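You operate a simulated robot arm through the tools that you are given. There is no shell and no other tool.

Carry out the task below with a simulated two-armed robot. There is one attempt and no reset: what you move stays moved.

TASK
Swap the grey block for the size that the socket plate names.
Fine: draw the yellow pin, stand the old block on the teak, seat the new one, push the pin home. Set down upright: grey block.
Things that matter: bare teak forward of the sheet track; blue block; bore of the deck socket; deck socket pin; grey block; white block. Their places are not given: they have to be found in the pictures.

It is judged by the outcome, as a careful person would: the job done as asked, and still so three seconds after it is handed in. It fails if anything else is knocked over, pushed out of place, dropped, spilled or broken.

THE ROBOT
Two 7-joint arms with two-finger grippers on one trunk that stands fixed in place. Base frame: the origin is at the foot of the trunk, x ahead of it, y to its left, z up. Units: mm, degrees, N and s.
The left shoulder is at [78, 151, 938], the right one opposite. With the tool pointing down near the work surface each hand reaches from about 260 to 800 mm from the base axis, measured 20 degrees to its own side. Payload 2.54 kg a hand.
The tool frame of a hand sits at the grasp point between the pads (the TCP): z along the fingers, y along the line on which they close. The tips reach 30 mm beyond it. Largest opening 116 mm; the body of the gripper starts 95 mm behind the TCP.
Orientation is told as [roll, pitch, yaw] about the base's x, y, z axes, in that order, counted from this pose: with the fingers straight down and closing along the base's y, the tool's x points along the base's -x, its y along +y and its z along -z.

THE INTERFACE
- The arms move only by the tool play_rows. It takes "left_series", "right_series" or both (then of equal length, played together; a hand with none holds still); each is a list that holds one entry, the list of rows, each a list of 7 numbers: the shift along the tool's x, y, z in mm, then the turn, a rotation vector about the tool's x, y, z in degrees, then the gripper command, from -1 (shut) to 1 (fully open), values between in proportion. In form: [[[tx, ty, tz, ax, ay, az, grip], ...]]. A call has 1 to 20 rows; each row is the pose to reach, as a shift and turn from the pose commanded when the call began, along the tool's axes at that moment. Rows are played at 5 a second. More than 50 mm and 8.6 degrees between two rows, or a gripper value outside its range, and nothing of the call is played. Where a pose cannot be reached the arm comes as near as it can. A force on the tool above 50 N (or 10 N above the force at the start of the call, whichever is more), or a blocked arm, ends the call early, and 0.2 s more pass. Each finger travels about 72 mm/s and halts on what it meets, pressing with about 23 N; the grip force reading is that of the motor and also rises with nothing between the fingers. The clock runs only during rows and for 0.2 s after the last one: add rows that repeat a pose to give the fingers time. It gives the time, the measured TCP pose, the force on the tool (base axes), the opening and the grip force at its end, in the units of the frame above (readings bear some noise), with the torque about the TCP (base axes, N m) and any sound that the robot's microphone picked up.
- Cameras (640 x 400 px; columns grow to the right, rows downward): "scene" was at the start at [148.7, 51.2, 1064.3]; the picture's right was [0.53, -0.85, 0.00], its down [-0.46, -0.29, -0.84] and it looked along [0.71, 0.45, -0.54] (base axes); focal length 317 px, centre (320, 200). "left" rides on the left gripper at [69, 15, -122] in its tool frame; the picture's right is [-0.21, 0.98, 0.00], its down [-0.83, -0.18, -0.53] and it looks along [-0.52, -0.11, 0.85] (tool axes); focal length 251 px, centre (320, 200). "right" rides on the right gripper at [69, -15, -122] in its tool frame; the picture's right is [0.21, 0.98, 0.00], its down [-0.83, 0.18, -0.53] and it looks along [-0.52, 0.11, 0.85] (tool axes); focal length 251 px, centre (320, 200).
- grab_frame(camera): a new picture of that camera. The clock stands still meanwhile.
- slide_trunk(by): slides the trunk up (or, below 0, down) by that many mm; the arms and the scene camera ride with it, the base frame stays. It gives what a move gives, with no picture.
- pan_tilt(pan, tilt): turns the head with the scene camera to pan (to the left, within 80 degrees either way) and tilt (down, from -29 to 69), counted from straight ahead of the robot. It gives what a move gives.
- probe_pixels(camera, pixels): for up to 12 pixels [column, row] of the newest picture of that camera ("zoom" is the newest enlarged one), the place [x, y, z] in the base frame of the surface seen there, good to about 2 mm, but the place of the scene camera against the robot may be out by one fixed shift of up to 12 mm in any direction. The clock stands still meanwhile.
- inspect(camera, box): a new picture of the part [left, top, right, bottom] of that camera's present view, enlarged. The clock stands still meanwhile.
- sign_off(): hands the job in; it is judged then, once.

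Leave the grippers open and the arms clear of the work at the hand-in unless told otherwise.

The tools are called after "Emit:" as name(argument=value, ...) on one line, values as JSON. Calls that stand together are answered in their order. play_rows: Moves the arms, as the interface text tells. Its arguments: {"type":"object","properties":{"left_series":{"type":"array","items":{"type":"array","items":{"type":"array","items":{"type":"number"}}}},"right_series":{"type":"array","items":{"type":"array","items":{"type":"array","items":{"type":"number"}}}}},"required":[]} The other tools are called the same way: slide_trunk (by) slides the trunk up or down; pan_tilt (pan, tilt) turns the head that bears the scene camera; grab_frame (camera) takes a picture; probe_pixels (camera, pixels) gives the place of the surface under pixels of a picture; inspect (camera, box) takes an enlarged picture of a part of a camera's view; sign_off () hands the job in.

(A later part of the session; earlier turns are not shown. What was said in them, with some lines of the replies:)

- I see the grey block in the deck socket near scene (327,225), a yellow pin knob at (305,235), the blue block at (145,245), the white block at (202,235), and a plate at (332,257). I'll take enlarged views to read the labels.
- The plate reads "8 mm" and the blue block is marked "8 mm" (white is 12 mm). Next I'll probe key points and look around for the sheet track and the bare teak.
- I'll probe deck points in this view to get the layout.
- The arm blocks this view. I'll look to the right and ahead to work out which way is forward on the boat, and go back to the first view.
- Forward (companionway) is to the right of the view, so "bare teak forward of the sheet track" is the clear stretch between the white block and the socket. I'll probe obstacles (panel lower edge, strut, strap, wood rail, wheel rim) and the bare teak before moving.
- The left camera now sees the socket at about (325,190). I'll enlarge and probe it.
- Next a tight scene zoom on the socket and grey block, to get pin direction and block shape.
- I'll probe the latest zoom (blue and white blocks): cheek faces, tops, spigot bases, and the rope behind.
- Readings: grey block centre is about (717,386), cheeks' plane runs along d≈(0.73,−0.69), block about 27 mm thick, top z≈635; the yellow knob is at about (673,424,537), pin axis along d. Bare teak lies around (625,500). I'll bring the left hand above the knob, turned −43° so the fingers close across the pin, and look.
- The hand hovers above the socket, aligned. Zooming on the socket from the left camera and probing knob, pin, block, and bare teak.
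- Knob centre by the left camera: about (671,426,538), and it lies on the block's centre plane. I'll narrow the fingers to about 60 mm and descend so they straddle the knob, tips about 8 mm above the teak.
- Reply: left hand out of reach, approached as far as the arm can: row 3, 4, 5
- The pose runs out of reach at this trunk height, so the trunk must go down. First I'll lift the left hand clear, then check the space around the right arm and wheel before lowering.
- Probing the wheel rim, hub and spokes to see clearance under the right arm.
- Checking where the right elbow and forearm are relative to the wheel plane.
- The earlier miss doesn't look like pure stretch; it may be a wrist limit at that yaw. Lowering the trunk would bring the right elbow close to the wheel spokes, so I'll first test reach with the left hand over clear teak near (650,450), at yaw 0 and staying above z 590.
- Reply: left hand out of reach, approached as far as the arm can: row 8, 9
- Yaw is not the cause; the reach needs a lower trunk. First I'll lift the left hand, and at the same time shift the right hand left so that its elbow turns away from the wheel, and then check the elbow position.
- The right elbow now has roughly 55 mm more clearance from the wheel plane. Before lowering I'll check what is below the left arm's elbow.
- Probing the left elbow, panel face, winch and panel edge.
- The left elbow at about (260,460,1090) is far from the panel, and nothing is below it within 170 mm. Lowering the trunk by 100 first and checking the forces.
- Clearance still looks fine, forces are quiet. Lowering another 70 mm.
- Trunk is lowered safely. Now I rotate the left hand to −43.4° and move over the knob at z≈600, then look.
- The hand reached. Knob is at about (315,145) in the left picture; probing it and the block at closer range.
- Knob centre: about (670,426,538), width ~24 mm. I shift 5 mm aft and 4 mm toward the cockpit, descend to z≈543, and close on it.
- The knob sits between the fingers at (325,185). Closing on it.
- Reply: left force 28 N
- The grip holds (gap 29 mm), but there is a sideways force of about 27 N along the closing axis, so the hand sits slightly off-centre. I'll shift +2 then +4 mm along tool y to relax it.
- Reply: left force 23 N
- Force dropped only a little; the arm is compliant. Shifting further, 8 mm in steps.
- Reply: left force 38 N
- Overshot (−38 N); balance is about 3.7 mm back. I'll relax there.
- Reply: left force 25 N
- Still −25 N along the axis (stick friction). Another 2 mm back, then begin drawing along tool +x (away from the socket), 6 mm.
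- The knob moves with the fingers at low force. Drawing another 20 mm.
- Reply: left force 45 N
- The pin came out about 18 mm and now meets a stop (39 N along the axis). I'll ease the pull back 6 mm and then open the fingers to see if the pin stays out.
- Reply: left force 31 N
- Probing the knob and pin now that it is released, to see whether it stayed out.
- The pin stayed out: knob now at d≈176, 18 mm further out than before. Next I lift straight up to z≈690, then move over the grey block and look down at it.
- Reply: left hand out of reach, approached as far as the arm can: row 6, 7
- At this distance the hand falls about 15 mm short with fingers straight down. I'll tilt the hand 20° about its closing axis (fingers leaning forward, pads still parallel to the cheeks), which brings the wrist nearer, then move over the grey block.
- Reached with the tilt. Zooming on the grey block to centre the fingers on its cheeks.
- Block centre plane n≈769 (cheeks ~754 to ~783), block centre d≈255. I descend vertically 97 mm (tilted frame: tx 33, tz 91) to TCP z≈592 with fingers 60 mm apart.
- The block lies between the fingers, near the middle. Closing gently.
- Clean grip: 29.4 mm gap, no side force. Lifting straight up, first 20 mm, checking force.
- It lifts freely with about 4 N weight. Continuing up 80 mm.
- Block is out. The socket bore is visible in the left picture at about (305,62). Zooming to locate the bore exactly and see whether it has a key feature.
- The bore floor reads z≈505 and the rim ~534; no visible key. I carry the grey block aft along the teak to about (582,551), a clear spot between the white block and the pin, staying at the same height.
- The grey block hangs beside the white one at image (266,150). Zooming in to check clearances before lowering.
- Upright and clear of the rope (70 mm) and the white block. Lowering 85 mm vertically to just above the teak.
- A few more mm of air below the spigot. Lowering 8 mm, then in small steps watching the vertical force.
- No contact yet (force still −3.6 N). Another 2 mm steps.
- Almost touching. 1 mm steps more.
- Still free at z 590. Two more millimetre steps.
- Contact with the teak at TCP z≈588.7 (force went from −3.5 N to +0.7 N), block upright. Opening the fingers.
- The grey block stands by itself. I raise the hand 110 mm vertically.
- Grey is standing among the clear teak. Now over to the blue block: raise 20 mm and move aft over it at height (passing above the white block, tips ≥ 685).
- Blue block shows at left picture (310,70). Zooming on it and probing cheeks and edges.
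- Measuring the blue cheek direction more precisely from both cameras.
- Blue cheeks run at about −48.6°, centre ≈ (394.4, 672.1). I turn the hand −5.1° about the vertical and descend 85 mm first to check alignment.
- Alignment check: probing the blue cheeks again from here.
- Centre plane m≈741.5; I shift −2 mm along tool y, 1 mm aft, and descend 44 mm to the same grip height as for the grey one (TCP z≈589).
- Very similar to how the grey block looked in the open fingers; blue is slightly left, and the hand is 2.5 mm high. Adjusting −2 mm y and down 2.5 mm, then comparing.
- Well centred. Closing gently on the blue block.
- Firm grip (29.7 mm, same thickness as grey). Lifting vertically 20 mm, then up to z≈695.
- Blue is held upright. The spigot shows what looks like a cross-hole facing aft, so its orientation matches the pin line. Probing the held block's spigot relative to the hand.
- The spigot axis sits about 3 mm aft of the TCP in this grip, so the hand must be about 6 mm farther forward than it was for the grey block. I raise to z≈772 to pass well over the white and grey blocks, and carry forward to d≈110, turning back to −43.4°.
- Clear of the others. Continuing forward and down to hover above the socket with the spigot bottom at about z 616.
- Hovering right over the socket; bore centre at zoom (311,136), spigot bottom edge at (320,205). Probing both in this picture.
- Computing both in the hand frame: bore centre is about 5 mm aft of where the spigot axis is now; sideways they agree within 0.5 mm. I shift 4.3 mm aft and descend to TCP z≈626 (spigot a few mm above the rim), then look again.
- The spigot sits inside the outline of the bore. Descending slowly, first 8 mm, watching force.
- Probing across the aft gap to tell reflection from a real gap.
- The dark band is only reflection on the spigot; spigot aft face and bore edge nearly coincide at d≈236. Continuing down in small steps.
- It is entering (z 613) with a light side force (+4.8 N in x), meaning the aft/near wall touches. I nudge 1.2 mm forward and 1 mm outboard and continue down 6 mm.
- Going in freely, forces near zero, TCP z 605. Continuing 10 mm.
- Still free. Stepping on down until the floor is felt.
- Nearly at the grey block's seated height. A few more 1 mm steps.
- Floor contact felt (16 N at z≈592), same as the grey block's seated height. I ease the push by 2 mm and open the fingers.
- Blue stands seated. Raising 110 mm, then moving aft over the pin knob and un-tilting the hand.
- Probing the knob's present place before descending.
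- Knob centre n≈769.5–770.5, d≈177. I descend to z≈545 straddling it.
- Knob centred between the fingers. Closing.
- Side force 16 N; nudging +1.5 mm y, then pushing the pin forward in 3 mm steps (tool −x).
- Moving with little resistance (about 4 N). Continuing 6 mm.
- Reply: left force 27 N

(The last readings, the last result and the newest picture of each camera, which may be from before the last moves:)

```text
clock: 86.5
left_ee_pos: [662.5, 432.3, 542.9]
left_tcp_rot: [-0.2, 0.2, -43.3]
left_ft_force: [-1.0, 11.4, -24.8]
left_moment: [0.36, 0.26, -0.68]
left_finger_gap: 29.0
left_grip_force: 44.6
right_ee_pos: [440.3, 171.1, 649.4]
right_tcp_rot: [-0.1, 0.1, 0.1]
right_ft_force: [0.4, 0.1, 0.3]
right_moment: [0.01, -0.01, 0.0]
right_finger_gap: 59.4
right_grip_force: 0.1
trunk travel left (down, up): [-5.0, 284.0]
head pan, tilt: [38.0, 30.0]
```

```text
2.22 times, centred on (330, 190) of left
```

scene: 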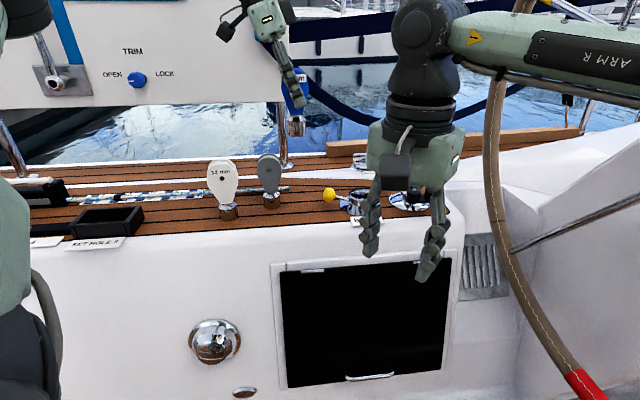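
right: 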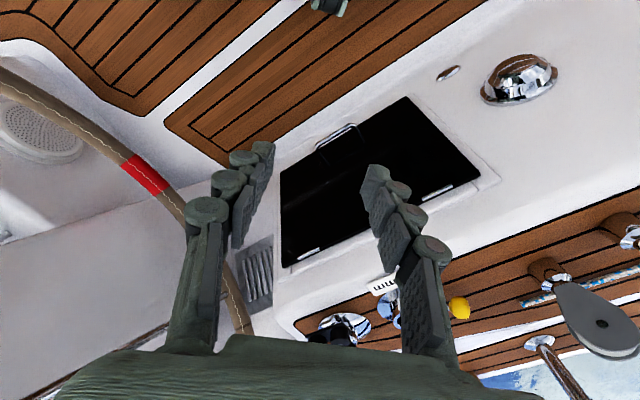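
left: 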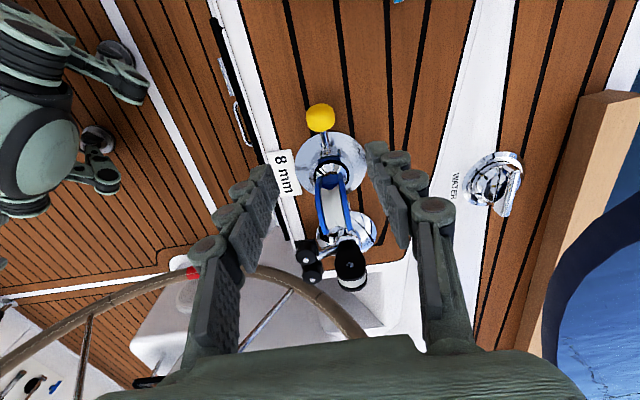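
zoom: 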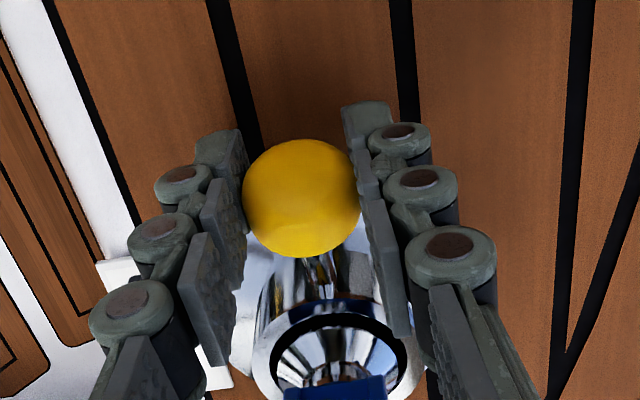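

The pin seems to slope slightly downward toward the socket (tool is pulled down 25 N). I lower the hand 2.5 mm and continue forward while lowering.

Emit:
play_rows(left_series=[[[0, 0, 2, 0, 0, 0, -0.65], [-2, 0.5, 3, 0, 0, 0, -0.65], [-4, 0.5, 3.5, 0, 0, 0, -0.65], [-6, 0.5, 4, 0, 0, 0, -0.65], [-6, 0.5, 4, 0, 0, 0, -0.65]]])

Emit:
inspect(camera="left", box=[250, 100, 410, 280])

```text
clock: 87.7
left_ee_pos: [668.9, 427.5, 541.1]
left_tcp_rot: [-0.3, 0.3, -43.5]
left_ft_force: [-17.7, -1.9, -20.9]
left_moment: [-0.26, 0.22, -0.65]
left_finger_gap: 28.9
left_grip_force: 45.4
right_ee_pos: [440.8, 169.7, 650.7]
right_tcp_rot: [-0.1, 0.0, 0.1]
right_ft_force: [0.2, -0.3, 0.6]
right_moment: [-0.01, 0.01, 0.01]
right_finger_gap: 59.6
right_grip_force: 0.1
trunk travel left (down, up): [-5.0, 284.0]
head pan, tilt: [38.0, 30.0]
```

```text
2.22 times, centred on (330, 190) of left
```

zoom: 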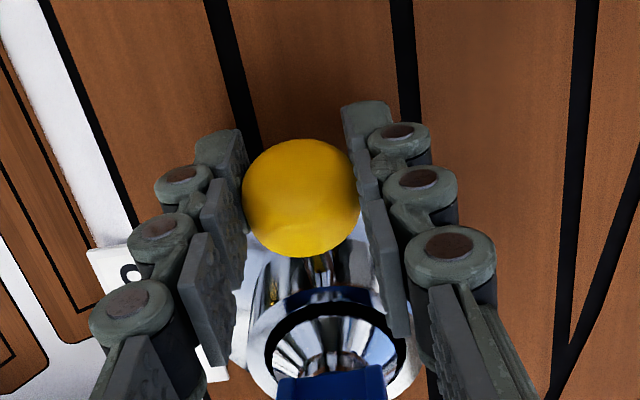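

Knob is nearly at its original place (d≈193.9 vs 194.5). Pushing 2–3 mm more to feel the stop.

Emit:
play_rows(left_series=[[[-1, 0, 1, 0, 0, 0, -0.65], [-2, 0, 1.5, 0, 0, 0, -0.65], [-3, 0, 1.5, 0, 0, 0, -0.65], [-3, 0, 1.5, 0, 0, 0, -0.65]]])

```text
clock: 88.7
left_ee_pos: [668.8, 428.3, 540.0]
left_tcp_rot: [-0.2, 0.3, -43.4]
left_ft_force: [-27.1, 5.0, -13.4]
left_moment: [-0.24, 0.21, -0.66]
left_finger_gap: 28.7
left_grip_force: 44.9
right_ee_pos: [440.5, 170.2, 651.9]
right_tcp_rot: [0.0, 0.0, 0.0]
right_ft_force: [0.5, 0.3, 0.7]
right_moment: [0.04, -0.01, -0.01]
right_finger_gap: 59.9
right_grip_force: 0.0
trunk travel left (down, up): [-5.0, 284.0]
head pan, tilt: [38.0, 30.0]
```

A stop is felt (23 N, no more motion). I release and measure the knob position.

Emit:
play_rows(left_series=[[[-1, 0, 0, 0, 0, 0, -0.65], [-1, 0, 0, 0, 0, 0, -0.3], [0, 0, 0, 0, 0, 0, 0.03], [0, 0, 0, 0, 0, 0, 0.03]]])

Emit:
play_rows(left_series=[[[0, 0, -30, 0, 0, 0, 0.03], [0, 0, -55, 0, 0, 0, 0.03], [0, 0, -55, 0, 0, 0, 0.03]]])

Emit:
inspect(camera="left", box=[260, 110, 400, 230])

```text
clock: 89.7
left_ee_pos: [670.6, 426.9, 543.0]
left_tcp_rot: [0.2, -0.2, -43.5]
left_ft_force: [0.2, -0.2, 0.0]
left_moment: [0.01, 0.02, 0.02]
left_finger_gap: 59.7
left_grip_force: 0.1
right_ee_pos: [440.1, 170.1, 651.2]
right_tcp_rot: [0.0, 0.1, 0.0]
right_ft_force: [-0.9, -0.1, 0.5]
right_moment: [0.0, -0.01, -0.02]
right_finger_gap: 59.6
right_grip_force: 0.1
trunk travel left (down, up): [-5.0, 284.0]
head pan, tilt: [38.0, 30.0]
```

```text
clock: 90.5
left_ee_pos: [672.8, 425.4, 599.5]
left_tcp_rot: [0.1, 0.0, -43.4]
left_ft_force: [0.0, -0.2, 0.5]
left_moment: [0.02, 0.0, 0.02]
left_finger_gap: 59.7
left_grip_force: 0.0
right_ee_pos: [440.8, 169.4, 652.5]
right_tcp_rot: [0.0, 0.0, 0.0]
right_ft_force: [-1.0, -0.3, 0.1]
right_moment: [0.01, 0.02, 0.01]
right_finger_gap: 59.7
right_grip_force: 0.1
trunk travel left (down, up): [-5.0, 284.0]
head pan, tilt: [38.0, 30.0]
```

```text
3.33 times, centred on (330, 170) of left
```

zoom: 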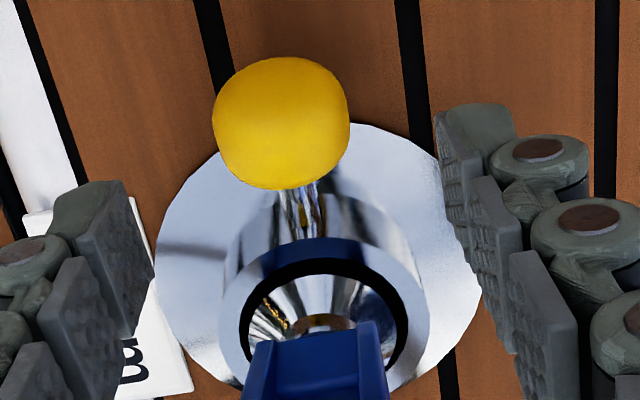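

The neck between knob and socket looks as short as originally (49 vs 50 px). Confirming with probes.

Emit:
probe_pixels(camera="zoom", pixels=[[282, 125], [220, 125], [345, 125], [282, 65], [282, 182], [300, 215], [320, 285], [320, 245]])

```text
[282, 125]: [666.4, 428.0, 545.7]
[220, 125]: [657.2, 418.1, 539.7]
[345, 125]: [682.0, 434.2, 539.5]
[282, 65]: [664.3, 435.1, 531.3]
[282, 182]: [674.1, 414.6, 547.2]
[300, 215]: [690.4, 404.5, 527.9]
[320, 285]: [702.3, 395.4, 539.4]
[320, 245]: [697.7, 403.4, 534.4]
```

Knob centre is back at d≈194.6, its home place. Now I lift the left hand clear, draw it back toward the robot, and open both grippers wider.

Emit:
play_rows(left_series=[[[0, 0, -40, 0, 0, 0, 0.03], [0, 0, -80, 0, 0, 0, 0.03], [0, 0, -120, 0, 0, 0, 0.03], [0, -40, -140, 0, 0, 0, 0.03], [0, -80, -150, 0, 0, 0, 0.3], [0, -120, -160, 0, 0, 0, 0.6], [0, -150, -160, 0, 0, 0, 1], [0, -150, -160, 0, 0, 0, 1], [0, -150, -160, 0, 0, 0, 1]]])

Emit:
grab_frame(camera="scene")

Emit:
grab_frame(camera="left")

```text
clock: 92.5
left_ee_pos: [566.6, 318.1, 756.5]
left_tcp_rot: [0.1, 0.0, -43.4]
left_ft_force: [-0.9, 0.0, -0.9]
left_moment: [-0.01, 0.03, -0.01]
left_finger_gap: 116.0
left_grip_force: 0.1
right_ee_pos: [439.6, 169.7, 650.6]
right_tcp_rot: [0.1, -0.1, -0.1]
right_ft_force: [0.2, -0.5, -0.8]
right_moment: [0.03, -0.01, 0.0]
right_finger_gap: 59.7
right_grip_force: 0.0
trunk travel left (down, up): [-5.0, 284.0]
head pan, tilt: [38.0, 30.0]
```

```text
taken
```

scene: 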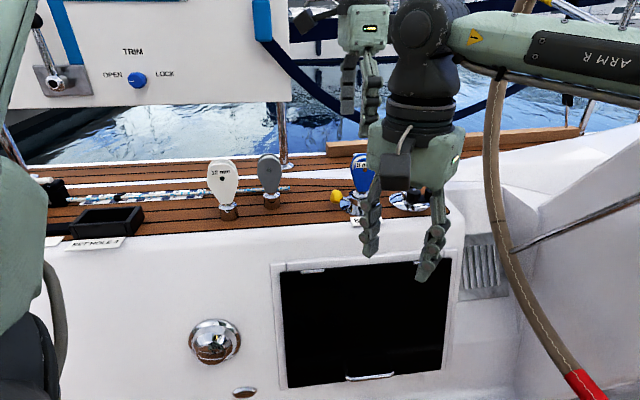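

```text
taken
```

left: 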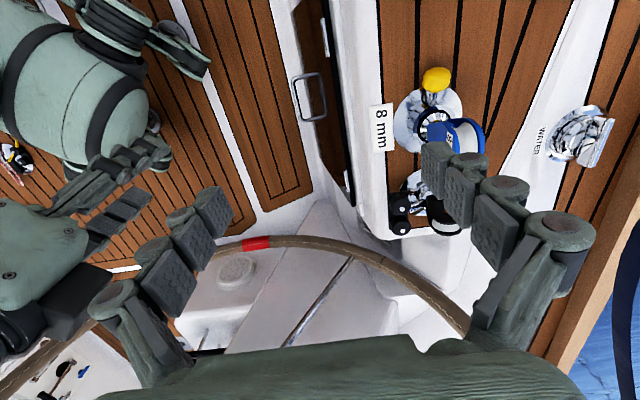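

I move the left hand further from the right arm, open the right gripper, and then raise the trunk back up so both arms are well clear.

Emit:
play_rows(left_series=[[[40, 0, 0, 0, 0, 0, 1], [80, 0, 0, 0, 0, 0, 1], [100, 0, 0, 0, 0, 0, 1], [100, 0, 0, 0, 0, 0, 1]]], right_series=[[[0, 0, 0, 0, 0, 0, 0.4], [0, 0, 0, 0, 0, 0, 0.7], [0, 0, 0, 0, 0, 0, 1], [0, 0, 0, 0, 0, 0, 1]]])

Emit:
slide_trunk(by=170)

Emit:
grab_frame(camera="scene")

```text
clock: 93.5
left_ee_pos: [494.9, 384.1, 755.8]
left_tcp_rot: [0.1, 0.1, -43.4]
left_ft_force: [0.1, -0.1, -0.9]
left_moment: [-0.02, -0.02, -0.01]
left_finger_gap: 115.8
left_grip_force: 0.1
right_ee_pos: [439.7, 169.0, 650.5]
right_tcp_rot: [0.1, 0.0, 0.0]
right_ft_force: [-0.2, -0.2, 1.2]
right_moment: [-0.04, -0.01, 0.01]
right_finger_gap: 116.1
right_grip_force: 0.1
trunk travel left (down, up): [-5.0, 284.0]
head pan, tilt: [38.0, 30.0]
```

```text
clock: 95.5
left_ee_pos: [495.9, 383.5, 924.9]
left_tcp_rot: [0.1, 0.0, -43.5]
left_ft_force: [0.4, -0.3, -0.4]
left_moment: [0.04, -0.03, 0.01]
left_finger_gap: 115.9
left_grip_force: 0.2
right_ee_pos: [439.9, 169.3, 821.9]
right_tcp_rot: [0.0, 0.0, 0.0]
right_ft_force: [0.0, -0.6, -0.2]
right_moment: [0.03, -0.03, -0.01]
right_finger_gap: 116.1
right_grip_force: 0.1
trunk travel left (down, up): [-175.0, 114.0]
head pan, tilt: [38.0, 30.0]
```

```text
taken
```

scene: 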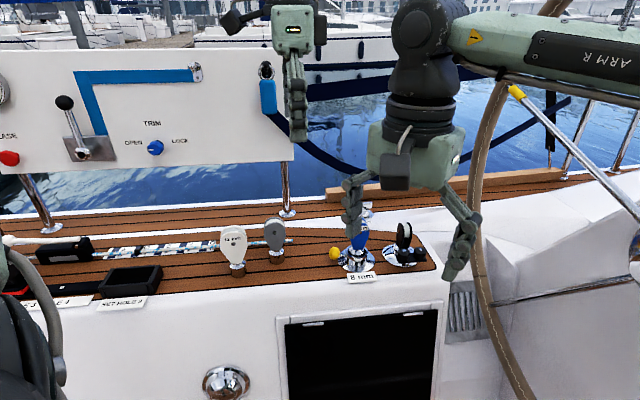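

Returning the right hand to its starting place (it was safe there) to free the view, then a final check.

Emit:
play_rows(right_series=[[[-7, -20, 0, 0, 0, 0, 1], [-14, -40, 0, 0, 0, 0, 1], [-21, -60, 0, 0, 0, 0, 1], [-28, -80, 0, 0, 0, 0, 1], [-37, -100, 0, 0, 0, 0, 1], [-37, -100, 0, 0, 0, 0, 1]]])

Emit:
inspect(camera="scene", box=[200, 190, 450, 300])

Emit:
inspect(camera="scene", box=[320, 210, 400, 290])

```text
clock: 96.8
left_ee_pos: [496.2, 383.1, 925.4]
left_tcp_rot: [0.1, 0.0, -43.4]
left_ft_force: [0.4, 0.7, -0.5]
left_moment: [0.01, -0.01, -0.03]
left_finger_gap: 115.9
left_grip_force: 0.1
right_ee_pos: [478.4, 66.9, 821.0]
right_tcp_rot: [-0.1, -0.1, 0.0]
right_ft_force: [0.3, -0.1, -0.7]
right_moment: [-0.01, -0.01, 0.0]
right_finger_gap: 116.3
right_grip_force: 0.1
trunk travel left (down, up): [-175.0, 114.0]
head pan, tilt: [38.0, 30.0]
```

```text
2.56 times, centred on (325, 245) of scene
```

zoom: 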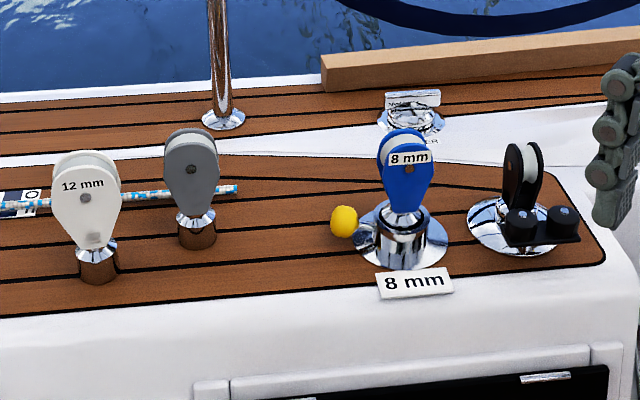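

```text
5.00 times, centred on (360, 250) of scene
```

zoom: 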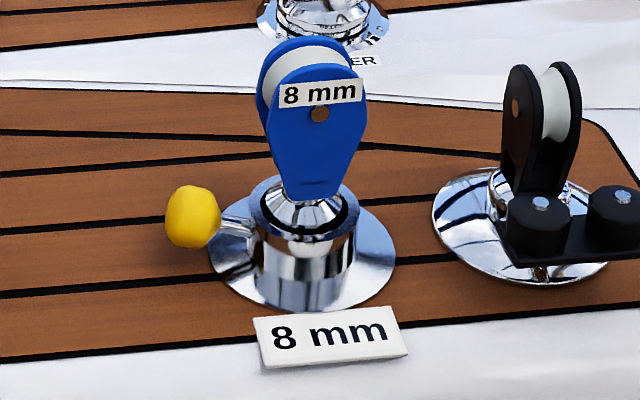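

The blue 8 mm block is seated upright in the socket with the yellow pin at its home position. The grey block stands upright on the bare teak, the white block hasn't moved, and both grippers are open and clear. Handing in.

Emit:
sign_off()

```text
The job is handed in.
```

The swap is done and handed in. The socket plate reads 8 mm, so the blue 8 mm block replaced the grey one.

- **Blue block:** it is upright in the deck socket, resting at the same depth the grey one had.
- **Yellow pin:** it is pushed home. Its knob is back where it started to within a millimetre, and I felt the stop.
- **Grey block:** it stands upright on the bare teak between the white block and the socket. I took "forward of the sheet track" to mean towards the companionway.
- **Everything else:** the white block and the rope look untouched in the last pictures. No unexpected contact showed in the force readings.

I lowered the trunk to reach the socket and raised it back afterwards. Both grippers are open and clear of the work.
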